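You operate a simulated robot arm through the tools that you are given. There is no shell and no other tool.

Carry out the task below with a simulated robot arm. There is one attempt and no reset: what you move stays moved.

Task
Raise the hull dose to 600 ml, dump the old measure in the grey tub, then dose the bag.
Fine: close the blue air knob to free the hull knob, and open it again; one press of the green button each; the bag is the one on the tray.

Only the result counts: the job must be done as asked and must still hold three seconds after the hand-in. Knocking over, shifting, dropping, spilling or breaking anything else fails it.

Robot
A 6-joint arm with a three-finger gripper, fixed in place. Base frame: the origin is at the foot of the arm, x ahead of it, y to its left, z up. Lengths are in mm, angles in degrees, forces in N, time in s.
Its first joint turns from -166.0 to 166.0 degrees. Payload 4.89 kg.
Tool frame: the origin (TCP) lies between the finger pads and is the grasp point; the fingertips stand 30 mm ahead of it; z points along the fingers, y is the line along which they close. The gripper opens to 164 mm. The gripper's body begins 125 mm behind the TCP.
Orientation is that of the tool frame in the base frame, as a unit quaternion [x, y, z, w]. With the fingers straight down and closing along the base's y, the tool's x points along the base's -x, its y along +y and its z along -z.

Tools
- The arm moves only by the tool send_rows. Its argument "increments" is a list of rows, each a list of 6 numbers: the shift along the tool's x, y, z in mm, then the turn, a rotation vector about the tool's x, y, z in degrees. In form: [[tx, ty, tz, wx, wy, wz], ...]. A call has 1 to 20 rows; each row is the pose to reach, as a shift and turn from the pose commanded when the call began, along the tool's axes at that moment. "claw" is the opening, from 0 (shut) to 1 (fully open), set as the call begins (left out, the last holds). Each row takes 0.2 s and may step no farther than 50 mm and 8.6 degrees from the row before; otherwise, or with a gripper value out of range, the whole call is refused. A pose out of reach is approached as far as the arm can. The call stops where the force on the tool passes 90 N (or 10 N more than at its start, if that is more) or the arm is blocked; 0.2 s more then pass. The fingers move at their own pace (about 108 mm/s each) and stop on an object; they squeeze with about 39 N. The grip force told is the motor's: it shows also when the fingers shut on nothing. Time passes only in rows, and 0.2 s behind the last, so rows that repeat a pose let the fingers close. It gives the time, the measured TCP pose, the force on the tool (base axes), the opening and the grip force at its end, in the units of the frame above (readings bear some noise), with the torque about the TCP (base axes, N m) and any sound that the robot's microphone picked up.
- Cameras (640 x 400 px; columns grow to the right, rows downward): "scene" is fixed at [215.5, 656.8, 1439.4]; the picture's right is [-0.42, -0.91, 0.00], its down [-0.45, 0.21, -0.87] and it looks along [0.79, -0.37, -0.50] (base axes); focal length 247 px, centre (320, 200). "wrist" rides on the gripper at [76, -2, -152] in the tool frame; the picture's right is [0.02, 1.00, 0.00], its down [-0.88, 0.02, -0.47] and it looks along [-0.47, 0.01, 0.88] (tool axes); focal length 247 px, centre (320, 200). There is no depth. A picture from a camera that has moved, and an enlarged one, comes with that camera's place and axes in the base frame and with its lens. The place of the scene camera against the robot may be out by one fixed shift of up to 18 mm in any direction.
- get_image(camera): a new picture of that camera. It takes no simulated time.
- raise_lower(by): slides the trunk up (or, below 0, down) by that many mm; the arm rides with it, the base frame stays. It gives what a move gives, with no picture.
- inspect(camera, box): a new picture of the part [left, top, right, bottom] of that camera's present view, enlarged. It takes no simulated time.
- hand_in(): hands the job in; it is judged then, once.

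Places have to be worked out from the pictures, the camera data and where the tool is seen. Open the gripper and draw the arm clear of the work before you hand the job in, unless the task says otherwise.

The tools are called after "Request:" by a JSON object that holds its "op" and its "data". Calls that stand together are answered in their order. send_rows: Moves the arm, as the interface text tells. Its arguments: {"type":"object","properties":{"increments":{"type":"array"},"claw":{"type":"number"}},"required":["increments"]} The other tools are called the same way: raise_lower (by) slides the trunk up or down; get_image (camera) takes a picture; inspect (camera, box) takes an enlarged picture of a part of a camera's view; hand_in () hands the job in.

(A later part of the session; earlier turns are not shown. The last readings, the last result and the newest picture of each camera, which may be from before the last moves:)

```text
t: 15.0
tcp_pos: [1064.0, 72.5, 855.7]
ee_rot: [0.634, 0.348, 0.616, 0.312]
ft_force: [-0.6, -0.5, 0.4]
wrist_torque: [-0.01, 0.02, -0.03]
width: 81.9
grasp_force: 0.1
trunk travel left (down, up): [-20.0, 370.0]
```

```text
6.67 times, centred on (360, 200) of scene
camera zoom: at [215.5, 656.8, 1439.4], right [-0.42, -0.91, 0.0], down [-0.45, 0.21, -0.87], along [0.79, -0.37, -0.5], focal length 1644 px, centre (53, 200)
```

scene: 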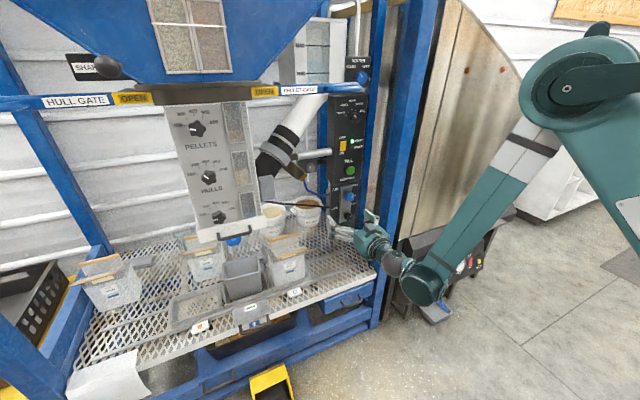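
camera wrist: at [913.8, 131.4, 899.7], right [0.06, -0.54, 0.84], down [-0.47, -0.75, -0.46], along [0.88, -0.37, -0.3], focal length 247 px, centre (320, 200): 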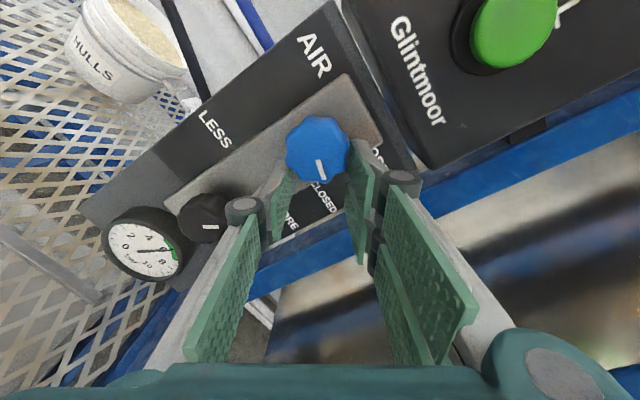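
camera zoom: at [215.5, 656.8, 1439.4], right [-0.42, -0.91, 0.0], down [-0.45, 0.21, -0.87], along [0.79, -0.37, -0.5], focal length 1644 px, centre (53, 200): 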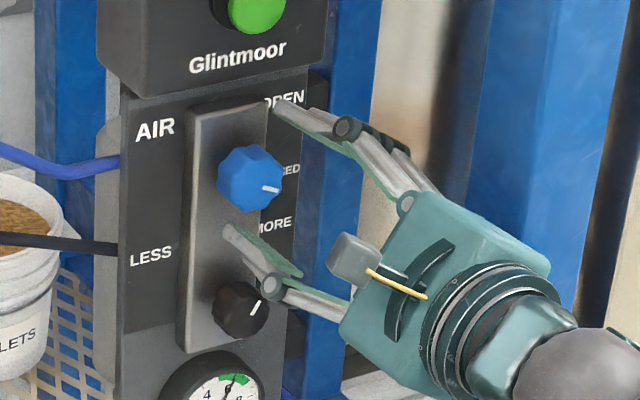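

The knob has turned about 70° (pointer ~26° below horizontal); it needs ~20° more. I back out 46 mm, then roll back to 55° and re-centre on the knob.

Request:
{"op": "send_rows", "data": {"increments": [[0, 0, -15, 0, 0, 0], [0, 0, -30, 0, 0, 0], [0, 0, -46.3, 0, 0, 0], [2.5, -1.4, -46.3, -0.32, -0.22, -7.7], [5, -2.8, -46.3, -0.63, -0.44, -15.4], [7.6, -4.2, -46.3, -0.95, -0.66, -23.1], [10.2, -5.6, -46.3, -1.26, -0.88, -30.8], [12.8, -7, -46.3, -1.58, -1.1, -38.5], [15.3, -8.4, -46.3, -1.9, -1.3, -46.2], [17.9, -9.8, -46.3, -2.2, -1.53, -53.9], [20.4, -11.1, -46.3, -2.5, -1.75, -61.6], [22.95, -12.5, -46.3, -2.84, -1.97, -69.3]], "claw": 0.5}}

Request:
{"op": "inspect", "data": {"camera": "wrist", "box": [220, 90, 420, 230]}}

```text
t: 17.6
tcp_pos: [1017.8, 96.5, 860.1]
ee_rot: [0.325, 0.627, 0.327, 0.628]
ft_force: [1.0, -0.3, -0.6]
wrist_torque: [-0.04, 0.03, 0.01]
width: 82.0
grasp_force: 0.0
trunk travel left (down, up): [-20.0, 370.0]
```

```text
2.86 times, centred on (320, 160) of wrist
camera zoom: at [864.3, 158.3, 813.9], right [0.0, 0.59, 0.81], down [-0.47, -0.71, 0.52], along [0.88, -0.38, 0.28], focal length 706 px, centre (320, 314)
```

zoom: 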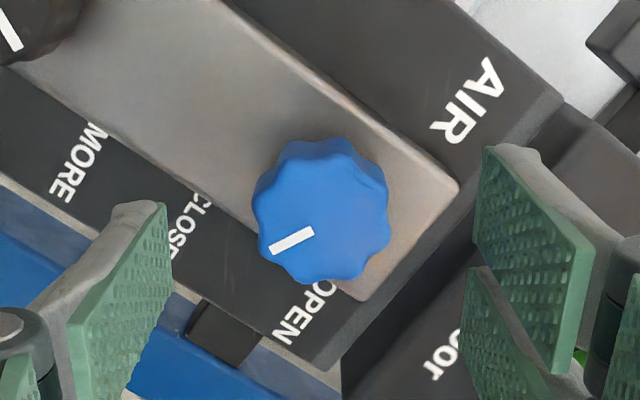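

Pointer is ~30° below horizontal, so ~16° remain. I insert again at this roll.

Request:
{"op": "send_rows", "data": {"increments": [[0, 0, 16, 0, 0, 0], [0, 0, 32, 0, 0, 0], [0, 0, 46, 0, 0, 0]], "claw": 0.5}}

Request:
{"op": "send_rows", "data": {"increments": [[0, 0, 0, 0, 0, 0], [0, 0, 0, 0, 0, 0], [0, 0, 0, 0, 0, 0], [0, 0, 0, 0, 0, 6], [0, 0, 0, 0, 0, 12], [0, 0, 0, 0, 0, 18], [0, 0, 0, 0, 0, 18]], "claw": 0}}

Request:
{"op": "inspect", "data": {"camera": "wrist", "box": [220, 90, 420, 230]}}

Request:
{"op": "inspect", "data": {"camera": "scene", "box": [310, 180, 390, 250]}}

```text
t: 18.4
tcp_pos: [1063.3, 95.8, 860.0]
ee_rot: [0.325, 0.627, 0.328, 0.627]
ft_force: [-0.8, -0.1, 0.4]
wrist_torque: [-0.04, 0.08, 0.04]
width: 81.9
grasp_force: 0.1
trunk travel left (down, up): [-20.0, 370.0]
```

```text
t: 20.0
tcp_pos: [1062.4, 98.5, 860.2]
ee_rot: [0.419, 0.568, 0.422, 0.569]
ft_force: [36.4, 26.8, 30.3]
wrist_torque: [-0.1, -0.39, 0.91]
width: 44.9
grasp_force: 44.9
trunk travel left (down, up): [-20.0, 370.0]
```

```text
2.86 times, centred on (320, 160) of wrist
camera zoom: at [910.0, 170.7, 836.2], right [0.0, 0.31, 0.95], down [-0.47, -0.84, 0.27], along [0.88, -0.45, 0.15], focal length 706 px, centre (320, 314)
```

zoom: 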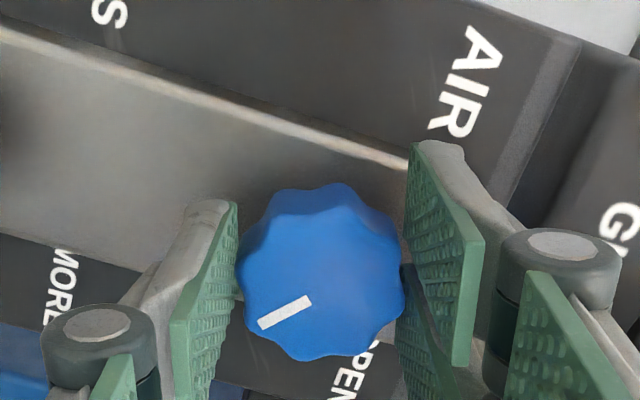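

```text
5.71 times, centred on (350, 215) of scene
camera zoom: at [215.5, 656.8, 1439.4], right [-0.42, -0.91, 0.0], down [-0.45, 0.21, -0.87], along [0.79, -0.37, -0.5], focal length 1409 px, centre (149, 114)
```

zoom: 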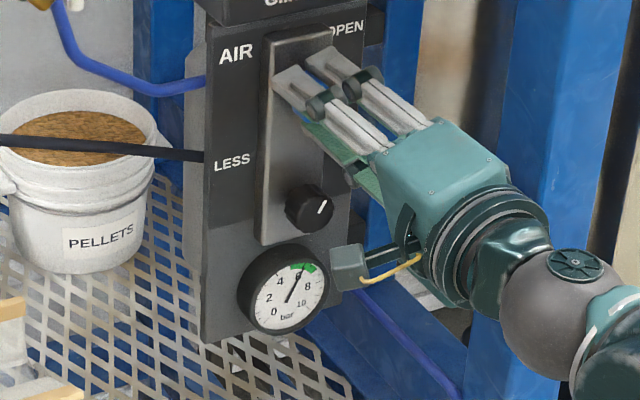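

Pointer is now ~44° below horizontal, essentially at CLOSED. The gauge still seems to show about 7 bar, so I turn a further 5° toward the stop and watch the torque.

Request:
{"op": "send_rows", "data": {"increments": [[0, 0, 0, 0, 0, 2.5], [0, 0, 0, 0, 0, 5], [0, 0, 0, 0, 0, 5], [0, 0, 0, 0, 0, 5]], "claw": 0}}

Request:
{"op": "inspect", "data": {"camera": "wrist", "box": [220, 90, 420, 230]}}

Request:
{"op": "inspect", "data": {"camera": "scene", "box": [310, 180, 390, 250]}}

Request:
{"op": "inspect", "data": {"camera": "scene", "box": [180, 150, 260, 210]}}

```text
t: 21.0
tcp_pos: [1062.7, 99.1, 860.2]
ee_rot: [0.444, 0.549, 0.446, 0.55]
ft_force: [8.6, 28.8, 23.8]
wrist_torque: [-0.68, -0.56, 0.93]
width: 44.8
grasp_force: 45.2
trunk travel left (down, up): [-20.0, 370.0]
```

```text
2.86 times, centred on (320, 160) of wrist
camera zoom: at [909.4, 172.2, 843.0], right [0.0, 0.23, 0.97], down [-0.47, -0.86, 0.2], along [0.88, -0.46, 0.11], focal length 706 px, centre (320, 314)
```

zoom: 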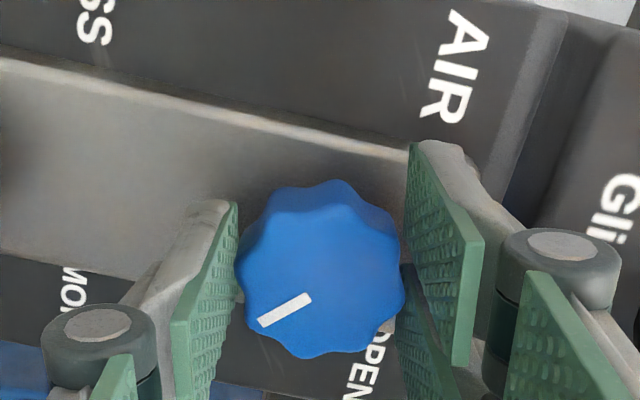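

```text
5.71 times, centred on (350, 215) of scene
camera zoom: at [215.5, 656.8, 1439.4], right [-0.42, -0.91, 0.0], down [-0.45, 0.21, -0.87], along [0.79, -0.37, -0.5], focal length 1409 px, centre (149, 114)
```

zoom: 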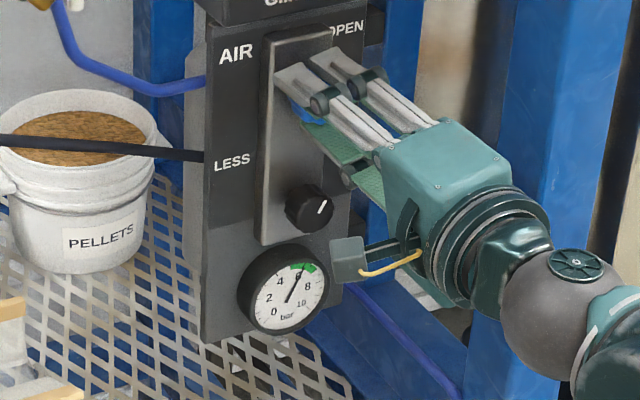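

```text
6.67 times, centred on (220, 180) of scene
camera zoom: at [215.5, 656.8, 1439.4], right [-0.42, -0.91, 0.0], down [-0.45, 0.21, -0.87], along [0.79, -0.37, -0.5], focal length 1644 px, centre (987, 333)
```

zoom: 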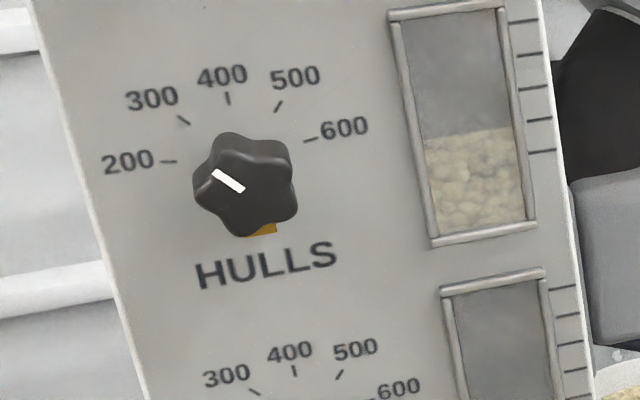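

Torque rose to 0.7 N·m, so the knob is on its CLOSED stop, and the amber lock tab under the hulls knob has dropped into view. I release and back out.

Request:
{"op": "send_rows", "data": {"increments": [[0, 0, 0, 0, 0, 0], [0, 0, 0, 0, 0, 0], [0, 0, -20, 0, 0, 0], [0, 0, -46, 0, 0, 0], [0, 0, -80, 0, 0, 0], [0, 0, -115, 0, 0, 0]], "claw": 0.5}}

Request:
{"op": "get_image", "data": {"camera": "wrist"}}

Request:
{"op": "inspect", "data": {"camera": "scene", "box": [310, 160, 400, 250]}}

```text
t: 22.4
tcp_pos: [957.0, 98.5, 866.2]
ee_rot: [0.446, 0.549, 0.446, 0.548]
ft_force: [0.4, -0.2, -1.3]
wrist_torque: [-0.01, -0.17, 0.01]
width: 81.8
grasp_force: 0.1
out of reach, approached as far as the arm can: row 6
trunk travel left (down, up): [-20.0, 370.0]
```

```text
taken
camera wrist: at [803.2, 172.6, 849.1], right [0.0, 0.23, 0.97], down [-0.47, -0.86, 0.2], along [0.88, -0.46, 0.11], focal length 247 px, centre (320, 200)
```

wrist: 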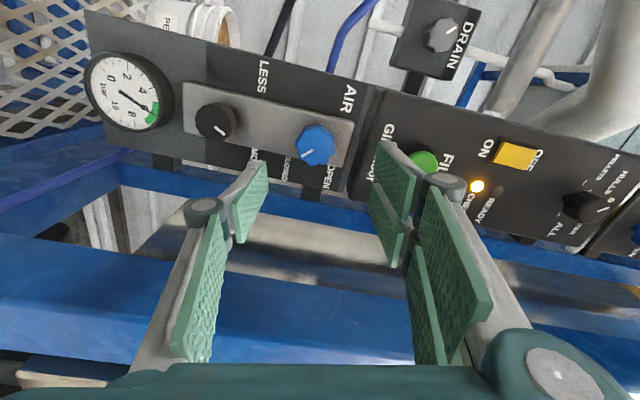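

```text
4.44 times, centred on (355, 205) of scene
camera zoom: at [215.5, 656.8, 1439.4], right [-0.42, -0.91, 0.0], down [-0.45, 0.21, -0.87], along [0.79, -0.37, -0.5], focal length 1096 px, centre (164, 178)
```

zoom: 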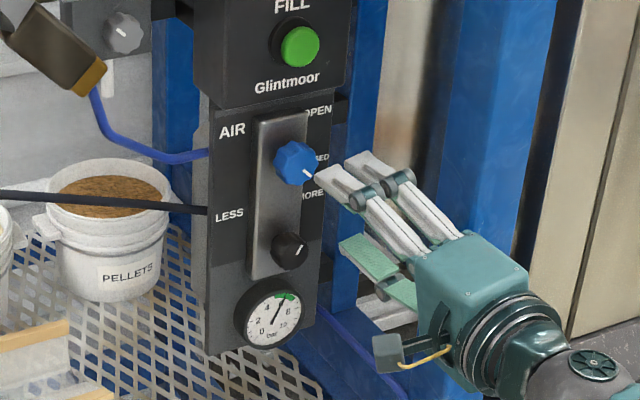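

CHECK (amber) is lit and READY is off: the air is closed. I now raise the trunk by 180 mm, then will swing left to the hulls knob.

Request:
{"op": "raise_lower", "data": {"by": 180}}

Request:
{"op": "send_rows", "data": {"increments": [[27.2, 11.2, -8, 0, 0, -8], [54.3, 22.3, -16, 0, 0, -16], [81.5, 33.5, -24, 0, 0, -24], [108.6, 44.6, -32, 0, 0, -32], [135.8, 55.8, -40, 0, 0, -40], [162.9, 66.9, -48, 0, 0, -48], [190.1, 78.1, -56, 0, 0, -56], [217.3, 89.2, -64, 0, 0, -64], [244.4, 100.4, -72, 0, 0, -72], [271.6, 111.5, -80, 0, 0, -80], [298.7, 122.7, -88, 0, 0, -88], [325.9, 133.8, -96, 0, 0, -96], [353, 145, -104, 0, 0, -104], [380.2, 156.1, -112, 0, 0, -112], [407.3, 167.3, -120, 0, 0, -120], [434.5, 178.4, -127, 0, 0, -128]], "claw": 0.5}}

Request:
{"op": "get_image", "data": {"camera": "wrist"}}

Request:
{"op": "get_image", "data": {"camera": "scene"}}

```text
t: 24.4
tcp_pos: [956.0, 98.1, 1047.9]
ee_rot: [0.446, 0.55, 0.445, 0.549]
ft_force: [-0.2, 1.1, 0.1]
wrist_torque: [0.0, -0.02, 0.0]
width: 82.2
grasp_force: 0.1
trunk travel left (down, up): [-200.0, 190.0]
```

```text
t: 27.8
tcp_pos: [829.6, 560.2, 1131.8]
ee_rot: [-0.3, 0.641, -0.298, 0.64]
ft_force: [0.8, -0.8, 0.7]
wrist_torque: [-0.01, 0.02, 0.13]
width: 82.2
grasp_force: 0.1
trunk travel left (down, up): [-200.0, 190.0]
```

```text
taken
camera wrist: at [676.9, 500.5, 1083.5], right [0.0, 0.63, -0.78], down [-0.47, 0.69, 0.55], along [0.88, 0.37, 0.29], focal length 247 px, centre (320, 200)
```

wrist: 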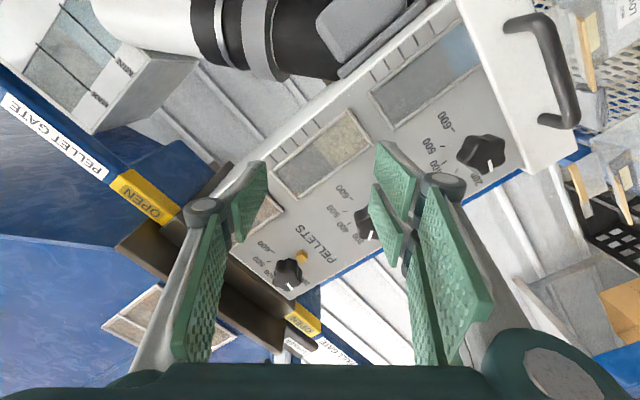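

```text
taken
```

scene: 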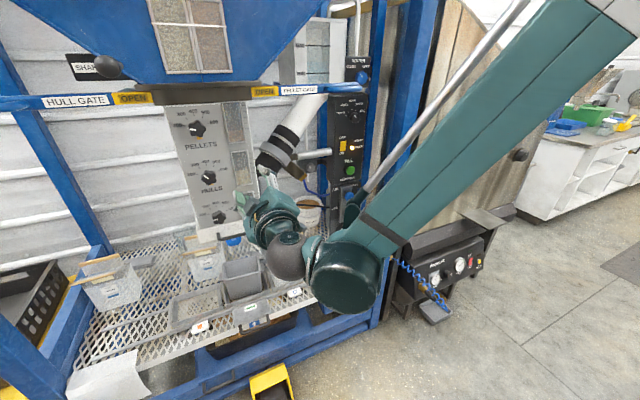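

I'm level in front of the hopper face, rolled to −50°. The hulls knob is behind a finger; I shift sideways to stand in front of it.

Request:
{"op": "send_rows", "data": {"increments": [[-27.4, 23.2, 5, 0, 0, 0], [-54.9, 46.4, 10, 0, 0, 0], [-82.3, 69.6, 15, 0, 0, 0]], "claw": 0.5}}

Request:
{"op": "get_image", "data": {"camera": "wrist"}}

Request:
{"op": "inspect", "data": {"camera": "wrist", "box": [220, 90, 420, 230]}}

```text
t: 28.6
tcp_pos: [844.6, 670.5, 1131.6]
ee_rot: [-0.299, 0.641, -0.298, 0.641]
ft_force: [0.4, -1.7, 0.7]
wrist_torque: [-0.02, 0.1, 0.15]
width: 81.9
grasp_force: 0.1
trunk travel left (down, up): [-200.0, 190.0]
```

```text
taken
camera wrist: at [691.1, 610.2, 1084.0], right [0.0, 0.63, -0.78], down [-0.47, 0.69, 0.55], along [0.88, 0.37, 0.3], focal length 247 px, centre (320, 200)
```

wrist: 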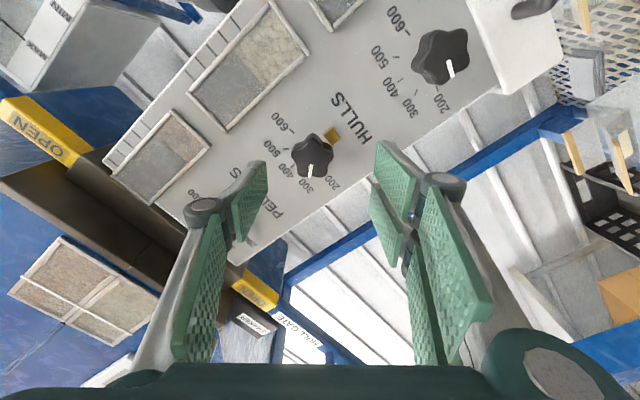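

```text
2.86 times, centred on (320, 160) of wrist
camera zoom: at [691.1, 610.2, 1084.0], right [0.0, 0.63, -0.78], down [-0.47, 0.69, 0.55], along [0.88, 0.37, 0.3], focal length 706 px, centre (320, 314)
```

zoom: 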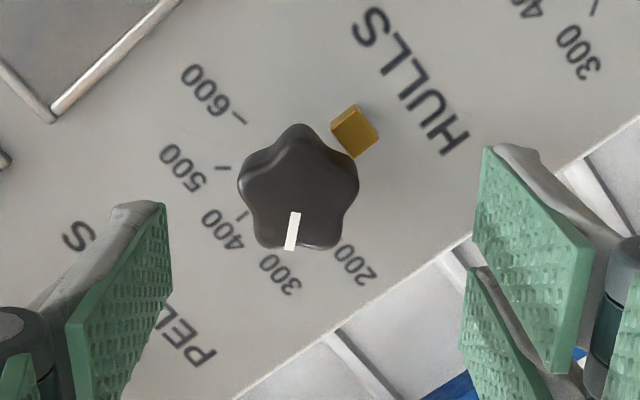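

The dial reads 300 now (pointer −42° from up; ticks at 0, ±40, ±80°), so 600 needs ~120° clockwise. The knob face is at (920, 665.5, 1137), and the amber pin sits just below it, so I'll do it in two grips of 60° with the fingers kept beside the knob. First I roll to −24° and centre.

Request:
{"op": "send_rows", "data": {"increments": [[0.1, -2, 5, 0, 0, 6.5], [0.2, -4, 10, 0, 0, 13], [0.3, -6, 15, 0, 0, 19.6], [0.4, -7.4, 20, 0, 0, 26.2]], "claw": 0.5}}

Request:
{"op": "inspect", "data": {"camera": "wrist", "box": [220, 90, 420, 230]}}

```text
t: 29.6
tcp_pos: [862.8, 662.9, 1136.9]
ee_rot: [-0.146, 0.692, -0.145, 0.692]
ft_force: [0.5, 0.3, -0.5]
wrist_torque: [0.0, 0.01, -0.05]
width: 82.0
grasp_force: 0.0
trunk travel left (down, up): [-200.0, 190.0]
```

```text
2.86 times, centred on (320, 160) of wrist
camera zoom: at [710.2, 630.8, 1068.0], right [0.0, 0.91, -0.42], down [-0.47, 0.37, 0.8], along [0.88, 0.2, 0.43], focal length 706 px, centre (320, 314)
```

zoom: 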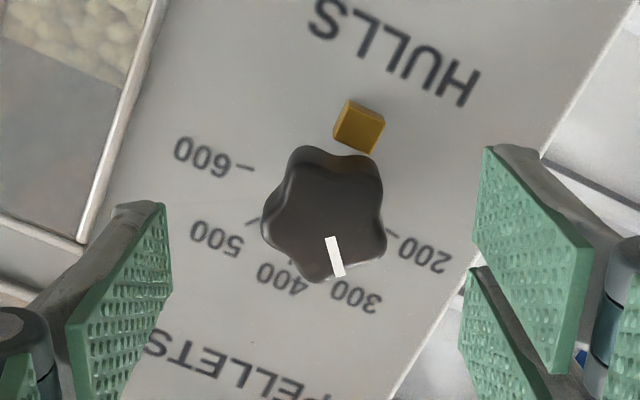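

The knob is ~2 mm to the left of the tool axis; I correct, roll back 6° to align with a lobe, and advance so the tips end at about x 938 (panel ~948).

Request:
{"op": "send_rows", "data": {"increments": [[-1.4, 1.6, 10, 0, 0, -6], [-1.4, 1.6, 24, 0, 0, -6], [-1.4, 1.6, 36, 0, 0, -6], [-1.4, 1.6, 45, 0, 0, -6]], "claw": 0.5}}

Request:
{"op": "inspect", "data": {"camera": "wrist", "box": [220, 90, 420, 230]}}

```text
t: 30.6
tcp_pos: [908.3, 664.6, 1138.3]
ee_rot: [-0.183, 0.683, -0.181, 0.683]
ft_force: [-0.4, -0.3, 0.4]
wrist_torque: [0.02, 0.0, 0.01]
width: 81.9
grasp_force: 0.1
trunk travel left (down, up): [-200.0, 190.0]
```

```text
2.86 times, centred on (320, 160) of wrist
camera zoom: at [755.2, 625.7, 1071.9], right [0.0, 0.86, -0.52], down [-0.47, 0.45, 0.76], along [0.88, 0.25, 0.4], focal length 706 px, centre (320, 314)
```

zoom: 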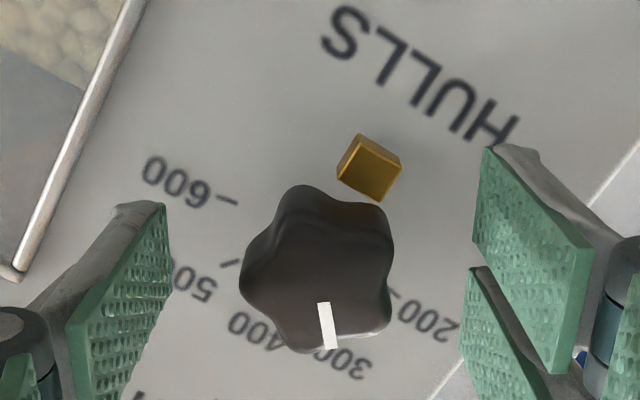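

Fingers straddle the knob cleanly. I close and turn 60° clockwise.

Request:
{"op": "send_rows", "data": {"increments": [[0, 0, 0, 0, 0, 0], [0, 0, 0, 0, 0, 0], [0, 0, 0, 0, 0, 0], [0, 0, 0, 0, 0, 7.5], [0, 0, 0, 0, 0, 15]], "claw": 0}}

Request:
{"op": "inspect", "data": {"camera": "wrist", "box": [220, 90, 420, 230]}}

```text
t: 31.8
tcp_pos: [909.6, 666.0, 1137.4]
ee_rot: [-0.091, 0.702, -0.089, 0.701]
ft_force: [-1.1, 4.3, 0.1]
wrist_torque: [0.0, -0.17, 0.25]
width: 40.8
grasp_force: 44.5
trunk travel left (down, up): [-200.0, 190.0]
```

```text
2.86 times, centred on (320, 160) of wrist
camera zoom: at [755.3, 644.1, 1063.7], right [0.0, 0.96, -0.27], down [-0.47, 0.24, 0.85], along [0.88, 0.13, 0.45], focal length 706 px, centre (320, 314)
```

zoom: 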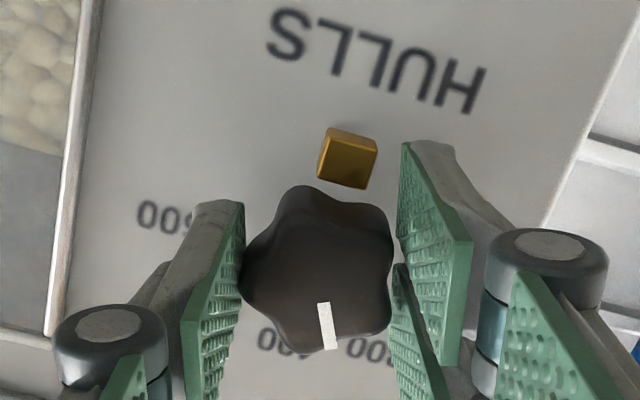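

The knob follows the grip with little torque. I continue another 45°.

Request:
{"op": "send_rows", "data": {"increments": [[0, 0, 0, 0, 0, 7.5], [0, 0, 0, 0, 0, 15], [0, 0, 0, 0, 0, 22.5], [0, 0, 0, 0, 0, 30], [0, 0, 0, 0, 0, 37.5], [0, 0, 0, 0, 0, 45]], "claw": 0}}

Request:
{"op": "inspect", "data": {"camera": "wrist", "box": [220, 90, 420, 230]}}

```text
t: 33.2
tcp_pos: [908.1, 666.8, 1137.3]
ee_rot: [0.183, 0.683, 0.186, 0.682]
ft_force: [16.0, 18.7, 17.3]
wrist_torque: [-0.03, -0.32, 0.45]
width: 40.8
grasp_force: 44.9
trunk travel left (down, up): [-200.0, 190.0]
```

```text
2.86 times, centred on (320, 160) of wrist
camera zoom: at [755.2, 702.8, 1070.1], right [0.0, 0.87, 0.49], down [-0.47, -0.43, 0.77], along [0.88, -0.23, 0.41], focal length 706 px, centre (320, 314)
```

zoom: 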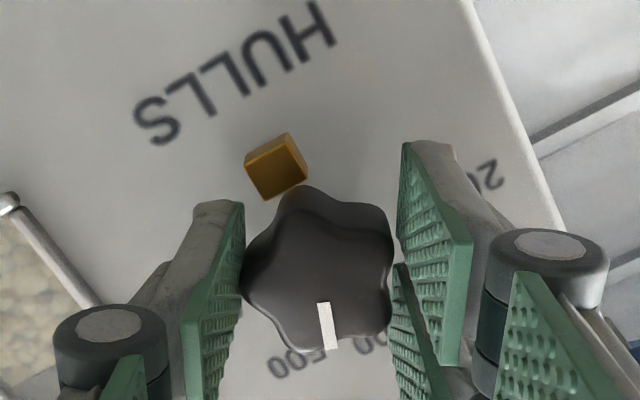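

Pointer should now be near +18°. I open, roll back 60° in place with the fingers clear, then check.

Request:
{"op": "send_rows", "data": {"increments": [[0, 0, 0, 0, 0, 0], [0, 0, 0, 0, 0, 0], [0, 0, 0, 0, 0, -7.5], [0, 0, 0, 0, 0, -15], [0, 0, 0, 0, 0, -22.5], [0, 0, 0, 0, 0, -30], [0, 0, 0, 0, 0, -37.5], [0, 0, 0, 0, 0, -45], [0, 0, 0, 0, 0, -52.5], [0, 0, 0, 0, 0, -60]], "claw": 0.5}}

Request:
{"op": "inspect", "data": {"camera": "wrist", "box": [220, 90, 420, 230]}}

```text
t: 35.4
tcp_pos: [907.9, 664.7, 1136.9]
ee_rot: [-0.183, 0.683, -0.182, 0.683]
ft_force: [-0.1, 0.1, -0.3]
wrist_torque: [-0.01, -0.01, 0.01]
width: 82.1
grasp_force: 0.0
trunk travel left (down, up): [-200.0, 190.0]
```

```text
2.86 times, centred on (320, 160) of wrist
camera zoom: at [755.6, 625.4, 1072.2], right [0.0, 0.86, -0.52], down [-0.47, 0.45, 0.75], along [0.88, 0.25, 0.4], focal length 706 px, centre (320, 314)
```

zoom: 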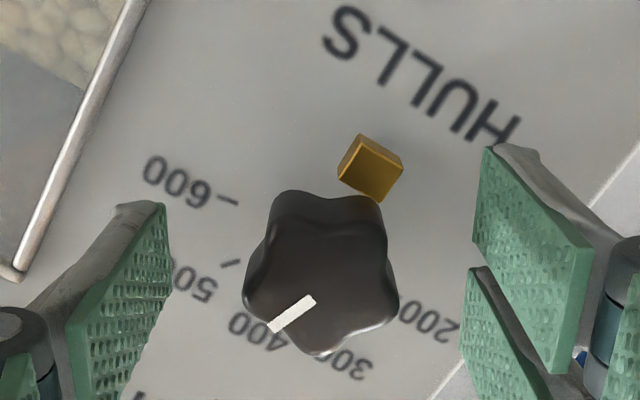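

Pointer now at ~+20°. At this roll the fingers meet two lobes symmetrically (unstable), so I roll +18° open to line up with one lobe, then grip and turn 40°.

Request:
{"op": "send_rows", "data": {"increments": [[0, 0, 0, 0, 0, 6], [0, 0, 0, 0, 0, 12], [0, 0, 0, 0, 0, 18]], "claw": 0.5}}

Request:
{"op": "send_rows", "data": {"increments": [[0, 0, 0, 0, 0, 0], [0, 0, 0, 0, 0, 0], [0, 0, 0, 0, 0, 0], [0, 0, 0, 0, 0, 7], [0, 0, 0, 0, 0, 14], [0, 0, 0, 0, 0, 21], [0, 0, 0, 0, 0, 28], [0, 0, 0, 0, 0, 34], [0, 0, 0, 0, 0, 40]], "claw": 0}}

Request:
{"op": "inspect", "data": {"camera": "wrist", "box": [220, 90, 420, 230]}}

```text
t: 36.2
tcp_pos: [908.1, 666.3, 1137.3]
ee_rot: [-0.072, 0.704, -0.072, 0.703]
ft_force: [-0.4, 0.6, 0.2]
wrist_torque: [0.03, -0.03, 0.0]
width: 82.1
grasp_force: 0.0
trunk travel left (down, up): [-200.0, 190.0]
```

```text
t: 38.2
tcp_pos: [907.8, 667.0, 1137.5]
ee_rot: [0.174, 0.686, 0.173, 0.685]
ft_force: [7.4, 12.8, 10.1]
wrist_torque: [0.0, -0.42, 0.27]
width: 40.9
grasp_force: 45.2
trunk travel left (down, up): [-200.0, 190.0]
```

```text
2.86 times, centred on (320, 160) of wrist
camera zoom: at [754.9, 700.4, 1068.9], right [0.0, 0.89, 0.45], down [-0.47, -0.4, 0.79], along [0.88, -0.21, 0.42], focal length 706 px, centre (320, 314)
```

zoom: 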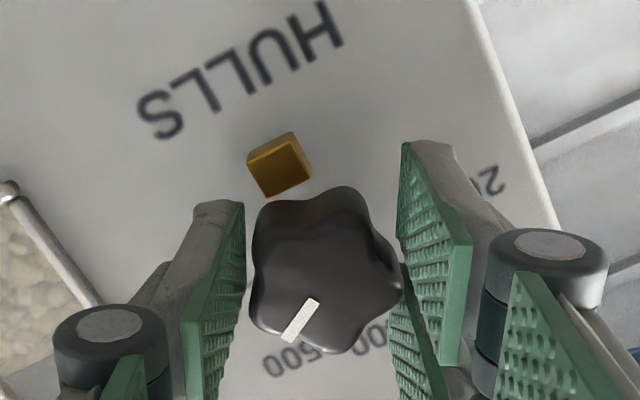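

Pointer at ~60°; 20° to go. I open, roll back 58° and look.

Request:
{"op": "send_rows", "data": {"increments": [[0, 0, 0, 0, 0, 0], [0, 0, 0, 0, 0, 0], [0, 0, 0, 0, 0, -7.5], [0, 0, 0, 0, 0, -15], [0, 0, 0, 0, 0, -22.5], [0, 0, 0, 0, 0, -30], [0, 0, 0, 0, 0, -37.5], [0, 0, 0, 0, 0, -45], [0, 0, 0, 0, 0, -52.5], [0, 0, 0, 0, 0, -58]], "claw": 0.5}}

Request:
{"op": "inspect", "data": {"camera": "wrist", "box": [220, 90, 420, 230]}}

```text
t: 40.4
tcp_pos: [908.0, 665.0, 1137.3]
ee_rot: [-0.183, 0.684, -0.182, 0.683]
ft_force: [-0.3, 0.8, 1.3]
wrist_torque: [0.02, 0.0, -0.02]
width: 82.1
grasp_force: 0.0
trunk travel left (down, up): [-200.0, 190.0]
```

```text
2.86 times, centred on (320, 160) of wrist
camera zoom: at [755.5, 625.1, 1071.5], right [0.0, 0.86, -0.52], down [-0.47, 0.45, 0.75], along [0.88, 0.25, 0.4], focal length 706 px, centre (320, 314)
```

zoom: 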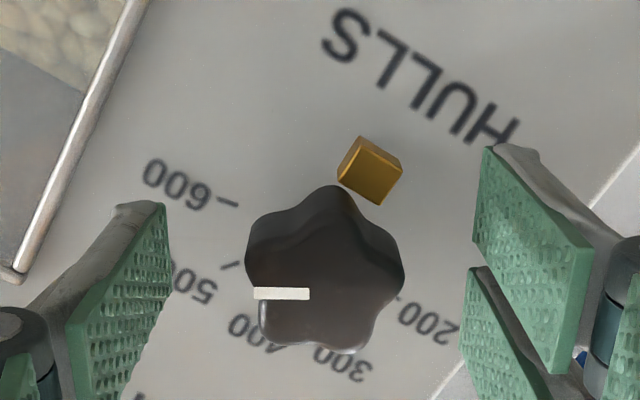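

Pointer at 60°. Grip and turn the last 20°.

Request:
{"op": "send_rows", "data": {"increments": [[0, 0, 0, 0, 0, 0], [0, 0, 0, 0, 0, 0], [0, 0, 0, 0, 0, 0], [0, 0, 0, 0, 0, 7], [0, 0, 0, 0, 0, 14], [0, 0, 0, 0, 0, 20], [0, 0, 0, 0, 0, 20]], "claw": 0}}

Request:
{"op": "inspect", "data": {"camera": "wrist", "box": [220, 90, 420, 230]}}

Request:
{"op": "inspect", "data": {"camera": "scene", "box": [180, 150, 260, 210]}}

```text
t: 42.0
tcp_pos: [908.9, 666.1, 1136.9]
ee_rot: [-0.06, 0.705, -0.059, 0.704]
ft_force: [2.5, 2.6, -2.8]
wrist_torque: [-0.28, 0.05, 0.04]
width: 41.0
grasp_force: 45.2
trunk travel left (down, up): [-200.0, 190.0]
```

```text
2.86 times, centred on (320, 160) of wrist
camera zoom: at [755.5, 651.0, 1061.6], right [0.0, 0.98, -0.19], down [-0.47, 0.17, 0.87], along [0.88, 0.09, 0.46], focal length 706 px, centre (320, 314)
```

zoom: 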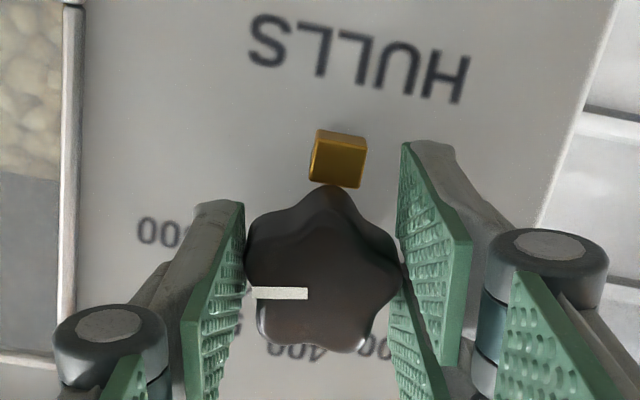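

```text
6.67 times, centred on (220, 180) of scene
camera zoom: at [215.5, 656.8, 1439.4], right [-0.42, -0.91, 0.0], down [-0.45, 0.21, -0.87], along [0.79, -0.37, -0.5], focal length 1644 px, centre (987, 333)
```

zoom: 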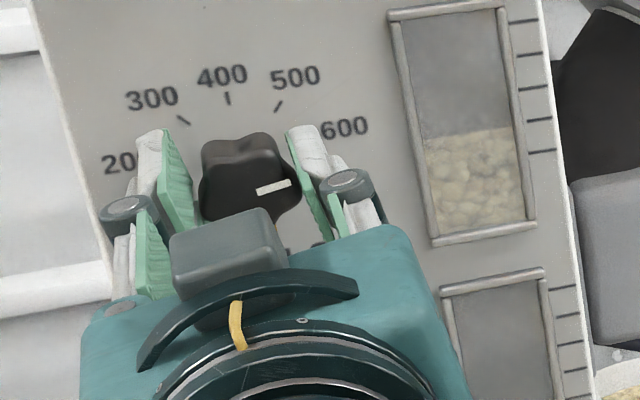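

Pointer is at 80°, the 600 tick. I release and back off to verify.

Request:
{"op": "send_rows", "data": {"increments": [[0, 0, 0, 0, 0, 0], [0, 0, 0, 0, 0, 0], [0, 0, -25, 0, 0, 0], [0, 0, -55, 0, 0, 0], [0, 0, -80, 0, 0, 0]], "claw": 0.5}}

Request:
{"op": "inspect", "data": {"camera": "wrist", "box": [220, 90, 420, 230]}}

Request:
{"op": "inspect", "data": {"camera": "scene", "box": [180, 150, 260, 210]}}

```text
t: 43.2
tcp_pos: [828.9, 663.9, 1137.1]
ee_rot: [-0.061, 0.705, -0.06, 0.704]
ft_force: [0.9, -1.4, -0.3]
wrist_torque: [-0.01, -0.09, 0.06]
width: 82.1
grasp_force: 0.1
trunk travel left (down, up): [-200.0, 190.0]
```

```text
2.86 times, centred on (320, 160) of wrist
camera zoom: at [675.8, 649.1, 1062.6], right [0.0, 0.98, -0.19], down [-0.47, 0.17, 0.87], along [0.88, 0.09, 0.46], focal length 706 px, centre (320, 314)
```

zoom: 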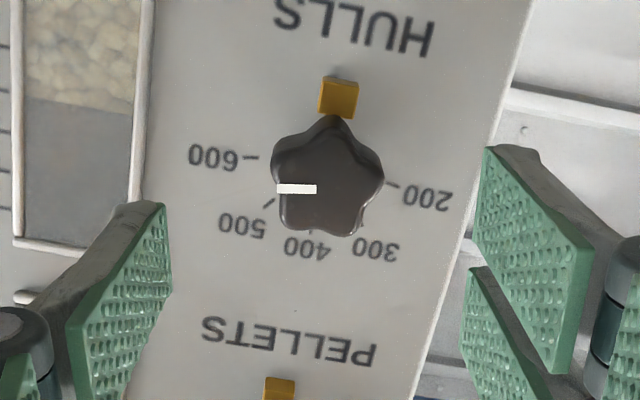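

```text
6.67 times, centred on (220, 180) of scene
camera zoom: at [215.5, 656.8, 1439.4], right [-0.42, -0.91, 0.0], down [-0.45, 0.21, -0.87], along [0.79, -0.37, -0.5], focal length 1644 px, centre (987, 333)
```

zoom: 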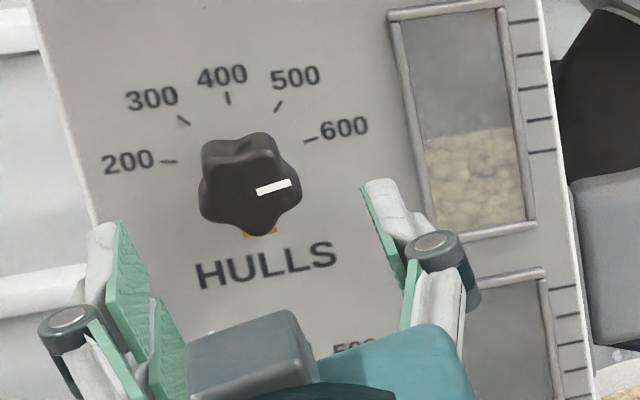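

The hulls knob stands at 600. Now back to the air knob: I reverse the path while rolling to ~+85°, then lower the trunk again.

Request:
{"op": "send_rows", "data": {"increments": [[13.1, -38.7, 9.1, 0, 0, 6.77], [26.3, -77.5, 18.3, 0, 0, 13.54], [39.4, -116.2, 27.4, 0, 0, 20.3], [52.5, -155, 36.6, 0, 0, 27.1], [65.7, -193.7, 45.7, 0, 0, 33.9], [78.8, -232.4, 54.9, 0, 0, 40.6], [92, -271.2, 64, 0, 0, 47.4], [105.1, -309.9, 73.1, 0, 0, 54.2], [118.2, -348.7, 82.3, 0, 0, 60.9], [131.4, -387.4, 91.4, 0, 0, 67.7], [144.5, -426.1, 100.6, 0, 0, 74.5], [157.6, -464.9, 109.7, 0, 0, 81.2], [170.8, -503.6, 118.9, 0, 0, 88], [183.9, -542.4, 128, 0, 0, 94.8]], "claw": 0.5}}

Request:
{"op": "raise_lower", "data": {"by": -185}}

Request:
{"op": "get_image", "data": {"camera": "wrist"}}

```text
t: 46.2
tcp_pos: [958.5, 101.7, 1047.4]
ee_rot: [0.478, 0.524, 0.477, 0.518]
ft_force: [-0.9, 0.2, 0.4]
wrist_torque: [-0.01, 0.04, -0.22]
width: 81.9
grasp_force: 0.2
trunk travel left (down, up): [-200.0, 190.0]
```

```text
t: 48.2
tcp_pos: [958.8, 99.4, 862.6]
ee_rot: [0.479, 0.524, 0.476, 0.519]
ft_force: [0.4, -0.1, -0.6]
wrist_torque: [0.0, 0.0, -0.02]
width: 82.0
grasp_force: 0.1
trunk travel left (down, up): [-15.0, 375.0]
```

```text
taken
camera wrist: at [804.7, 174.9, 854.9], right [0.01, 0.11, 0.99], down [-0.47, -0.88, 0.1], along [0.88, -0.47, 0.05], focal length 247 px, centre (320, 200)
```

wrist: 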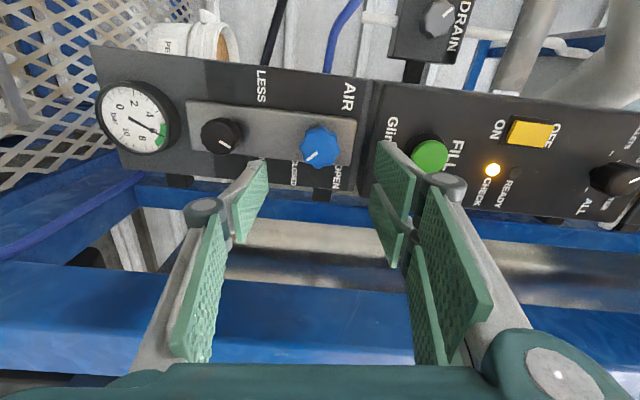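

Back at the air knob at roll 85°, level with it. I narrow the opening to ~62 mm (to stay under the upper box edge) and go in on the knob.

Request:
{"op": "send_rows", "data": {"increments": [[-1, -1.4, 30, 0, 0, 0], [-2.2, -2.8, 60, 0, 0, 0]], "claw": 0.38}}

Request:
{"op": "inspect", "data": {"camera": "wrist", "box": [220, 90, 420, 230]}}

```text
t: 48.8
tcp_pos: [1016.8, 96.9, 860.8]
ee_rot: [0.479, 0.523, 0.477, 0.519]
ft_force: [-1.1, 0.0, 0.7]
wrist_torque: [-0.02, 0.1, -0.01]
width: 62.6
grasp_force: 0.0
trunk travel left (down, up): [-15.0, 375.0]
```

```text
2.86 times, centred on (320, 160) of wrist
camera zoom: at [864.1, 172.2, 853.8], right [0.01, 0.11, 0.99], down [-0.47, -0.88, 0.1], along [0.88, -0.47, 0.05], focal length 706 px, centre (320, 314)
```

zoom: 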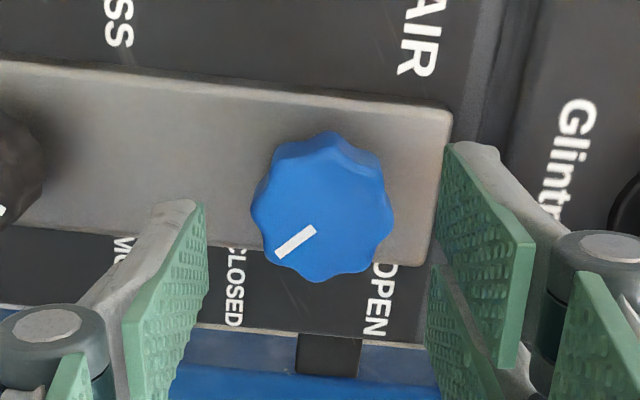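

Centred. I insert 46 mm, grip, and turn 45° counter-clockwise.

Request:
{"op": "send_rows", "data": {"increments": [[0, 0, 16, 0, 0, 0], [0, 0, 32, 0, 0, 0], [0, 0, 46, 0, 0, 0]], "claw": 0.38}}

Request:
{"op": "send_rows", "data": {"increments": [[0, 0, 0, 0, 0, 0], [0, 0, 0, 0, 0, 0], [0, 0, 0, 0, 0, 0], [0, 0, 0, 0, 0, -7.5], [0, 0, 0, 0, 0, -15], [0, 0, 0, 0, 0, -22.5], [0, 0, 0, 0, 0, -30], [0, 0, 0, 0, 0, -37.5], [0, 0, 0, 0, 0, -45]], "claw": 0}}

Request:
{"op": "inspect", "data": {"camera": "wrist", "box": [220, 90, 420, 230]}}

```text
t: 49.6
tcp_pos: [1064.6, 97.2, 859.7]
ee_rot: [0.479, 0.523, 0.476, 0.519]
ft_force: [-1.4, 0.0, 0.3]
wrist_torque: [0.0, 0.04, -0.02]
width: 62.3
grasp_force: 0.1
trunk travel left (down, up): [-15.0, 375.0]
```

```text
t: 51.6
tcp_pos: [1063.7, 96.0, 860.8]
ee_rot: [0.242, 0.666, 0.241, 0.663]
ft_force: [15.9, 2.5, 28.7]
wrist_torque: [-0.05, -0.86, -0.09]
width: 45.1
grasp_force: 45.0
trunk travel left (down, up): [-15.0, 375.0]
```

```text
2.86 times, centred on (320, 160) of wrist
camera zoom: at [909.9, 144.2, 800.9], right [0.0, 0.78, 0.62], down [-0.47, -0.55, 0.69], along [0.88, -0.29, 0.36], focal length 706 px, centre (320, 314)
```

zoom: 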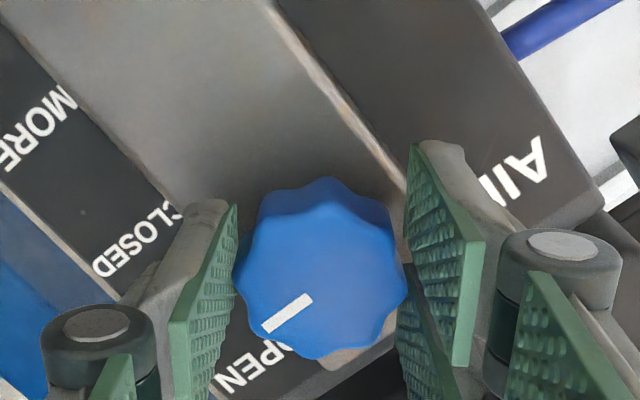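

Half way (pointer horizontal). I open slightly, roll forward 45°, re-grip and turn the second 45°.

Request:
{"op": "send_rows", "data": {"increments": [[0, 0, 0, 0, 0, 0], [0, 0, 0, 0, 0, 0], [0, 0, 0, 0, 0, 7.5], [0, 0, 0, 0, 0, 15], [0, 0, 0, 0, 0, 22.5], [0, 0, 0, 0, 0, 30], [0, 0, 0, 0, 0, 37.5], [0, 0, 0, 0, 0, 45]], "claw": 0.38}}

Request:
{"op": "inspect", "data": {"camera": "wrist", "box": [220, 90, 420, 230]}}

```text
t: 53.4
tcp_pos: [1063.8, 98.0, 858.3]
ee_rot: [0.479, 0.523, 0.477, 0.519]
ft_force: [0.0, -1.2, -0.7]
wrist_torque: [-0.02, 0.02, -0.03]
width: 62.3
grasp_force: 0.1
trunk travel left (down, up): [-15.0, 375.0]
```

```text
2.86 times, centred on (320, 160) of wrist
camera zoom: at [910.7, 173.0, 851.6], right [0.01, 0.11, 0.99], down [-0.47, -0.88, 0.1], along [0.88, -0.47, 0.04], focal length 706 px, centre (320, 314)
```

zoom: 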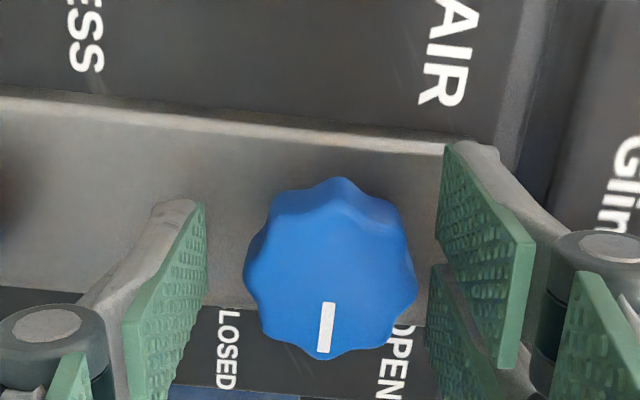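

Pointer horizontal; I re-grip (1.5 mm upward correction) and turn 46° counter-clockwise to OPEN.

Request:
{"op": "send_rows", "data": {"increments": [[0, 1.5, 0, 0, 0, 0], [0, 1.5, 0, 0, 0, 0], [0, 1.5, 0, 0, 0, 0], [0, 1.5, 0, 0, 0, -7.5], [0, 1.5, 0, 0, 0, -15], [0, 1.5, 0, 0, 0, -22.5], [0, 1.5, 0, 0, 0, -30], [0, 1.5, 0, 0, 0, -37.5], [0, 1.5, 0, 0, 0, -43], [0, 1.5, 0, 0, 0, -46]], "claw": 0}}

Request:
{"op": "inspect", "data": {"camera": "wrist", "box": [220, 90, 420, 230]}}

Request:
{"op": "inspect", "data": {"camera": "scene", "box": [310, 120, 400, 250]}}

```text
t: 55.6
tcp_pos: [1064.1, 96.2, 860.1]
ee_rot: [0.234, 0.67, 0.235, 0.664]
ft_force: [-6.1, -2.2, -3.6]
wrist_torque: [0.71, 0.02, -0.03]
width: 45.2
grasp_force: 45.2
trunk travel left (down, up): [-15.0, 375.0]
```

```text
2.86 times, centred on (320, 160) of wrist
camera zoom: at [910.1, 143.1, 800.6], right [0.0, 0.79, 0.61], down [-0.47, -0.54, 0.7], along [0.88, -0.29, 0.37], focal length 706 px, centre (320, 314)
```

zoom: 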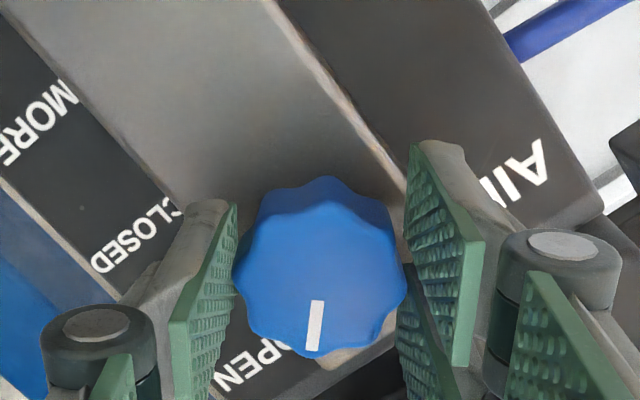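

```text
3.08 times, centred on (355, 185) of scene
camera zoom: at [215.5, 656.8, 1439.4], right [-0.42, -0.91, 0.0], down [-0.45, 0.21, -0.87], along [0.79, -0.37, -0.5], focal length 759 px, centre (212, 246)
```

zoom: 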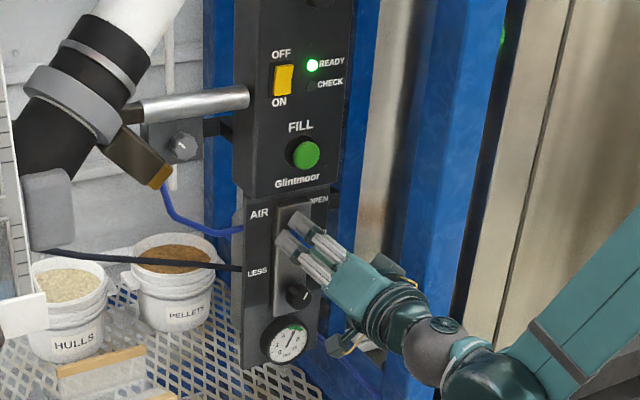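

READY is green again and the torque shows the OPEN stop: the air is open. I release and retreat, then look under the hopper to confirm what stands beneath the spout before pressing FILL.

Request:
{"op": "send_rows", "data": {"increments": [[0, 0, 0, 0, 0, 0], [0, 0, 0, 0, 0, 0], [0, 0, -20, 0, 0, 0], [0, 0, -50, 0, 0, 0], [0, 0, -85, 0, 0, 0]], "claw": 0.38}}

Request:
{"op": "get_image", "data": {"camera": "wrist"}}

Request:
{"op": "inspect", "data": {"camera": "scene", "box": [180, 150, 320, 300]}}

```text
t: 56.8
tcp_pos: [979.8, 96.4, 860.1]
ee_rot: [0.236, 0.669, 0.236, 0.664]
ft_force: [1.0, 0.5, -1.1]
wrist_torque: [0.01, -0.14, -0.04]
width: 62.3
grasp_force: 0.1
trunk travel left (down, up): [-15.0, 375.0]
```

```text
taken
camera wrist: at [825.4, 143.2, 800.7], right [0.0, 0.79, 0.61], down [-0.47, -0.54, 0.7], along [0.88, -0.29, 0.37], focal length 247 px, centre (320, 200)
```

wrist: 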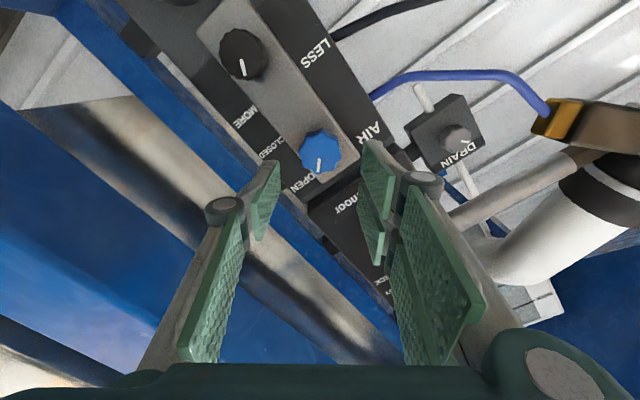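

```text
2.67 times, centred on (250, 225) of scene
camera zoom: at [215.5, 656.8, 1439.4], right [-0.42, -0.91, 0.0], down [-0.45, 0.21, -0.87], along [0.79, -0.37, -0.5], focal length 658 px, centre (507, 133)
```

zoom: 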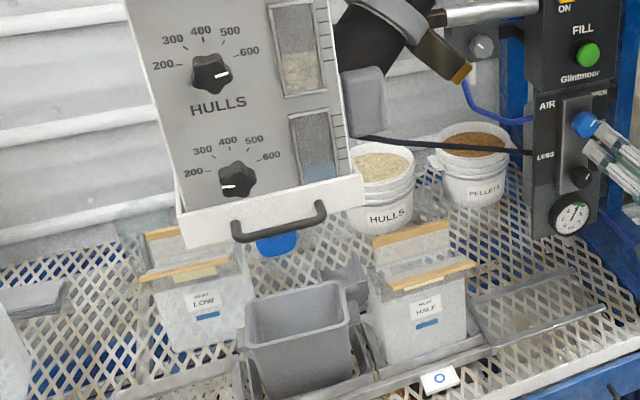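

The hulls knob reads 600 and the window still shows the old measure. I swing to a low position in front of the hopper, with the camera looking level, to see the spout above the tub.

Request:
{"op": "send_rows", "data": {"increments": [[30.3, 29.5, -20, 0.85, 2.4, -3.17], [60.6, 59, -40, 1.7, 4.8, -6.35], [90.9, 88.5, -60, 2.55, 7.2, -9.52], [121.2, 118, -80, 3.4, 9.6, -12.7], [151.5, 147.5, -95, 4.25, 12, -15.87], [181.8, 177, -110, 5.1, 14.4, -19.05], [212.1, 206.4, -125, 5.95, 16.8, -22.2], [242.4, 235.9, -140, 6.8, 19.2, -25.4], [272.7, 265.4, -150, 7.65, 21.6, -28.6], [303, 294.9, -155, 8.5, 24, -31.7], [333.3, 324.4, -158, 9.35, 26.4, -34.9], [363.6, 353.9, -160, 10.2, 28.83, -38.09]], "claw": 0.8}}

Request:
{"op": "get_image", "data": {"camera": "wrist"}}

Request:
{"op": "get_image", "data": {"camera": "scene"}}

```text
t: 59.4
tcp_pos: [817.9, 599.3, 803.3]
ee_rot: [-0.001, 0.867, 0.0, 0.498]
ft_force: [0.5, -0.5, 0.8]
wrist_torque: [0.12, 0.16, 0.19]
width: 131.2
grasp_force: 0.0
trunk travel left (down, up): [-15.0, 375.0]
```

```text
taken
camera wrist: at [646.4, 598.1, 814.9], right [-0.01, 1.0, -0.02], down [0.04, 0.02, 1.0], along [1.0, 0.01, -0.04], focal length 247 px, centre (320, 200)
```

wrist: 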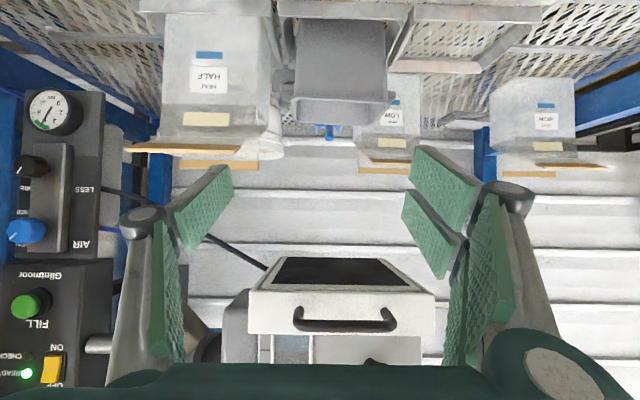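

```text
taken
```

scene: 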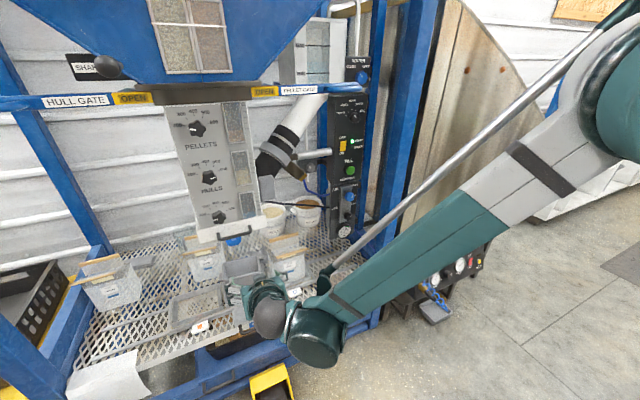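

From here the underside of the hopper is visible: a wide dark outlet directly above, and the tub below it. I lower ~110 mm to get a second view and locate the outlet in x.

Request:
{"op": "send_rows", "data": {"increments": [[31.8, 0, 18.3, 0, 0, 0], [63.5, 0, 36.7, 0, 0, 0], [95.3, 0, 55, 0, 0, 0]], "claw": 0.8}}

Request:
{"op": "get_image", "data": {"camera": "wrist"}}

```text
t: 60.2
tcp_pos: [817.8, 599.3, 693.5]
ee_rot: [-0.001, 0.868, 0.001, 0.497]
ft_force: [-0.5, -1.0, 0.9]
wrist_torque: [0.07, 0.11, 0.09]
width: 130.9
grasp_force: 0.1
trunk travel left (down, up): [-15.0, 375.0]
```

```text
taken
camera wrist: at [646.5, 597.0, 704.3], right [-0.01, 1.0, -0.02], down [0.04, 0.02, 1.0], along [1.0, 0.01, -0.04], focal length 247 px, centre (320, 200)
```

wrist: 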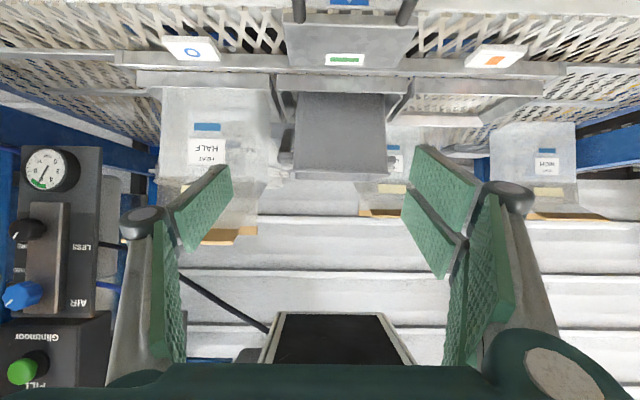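

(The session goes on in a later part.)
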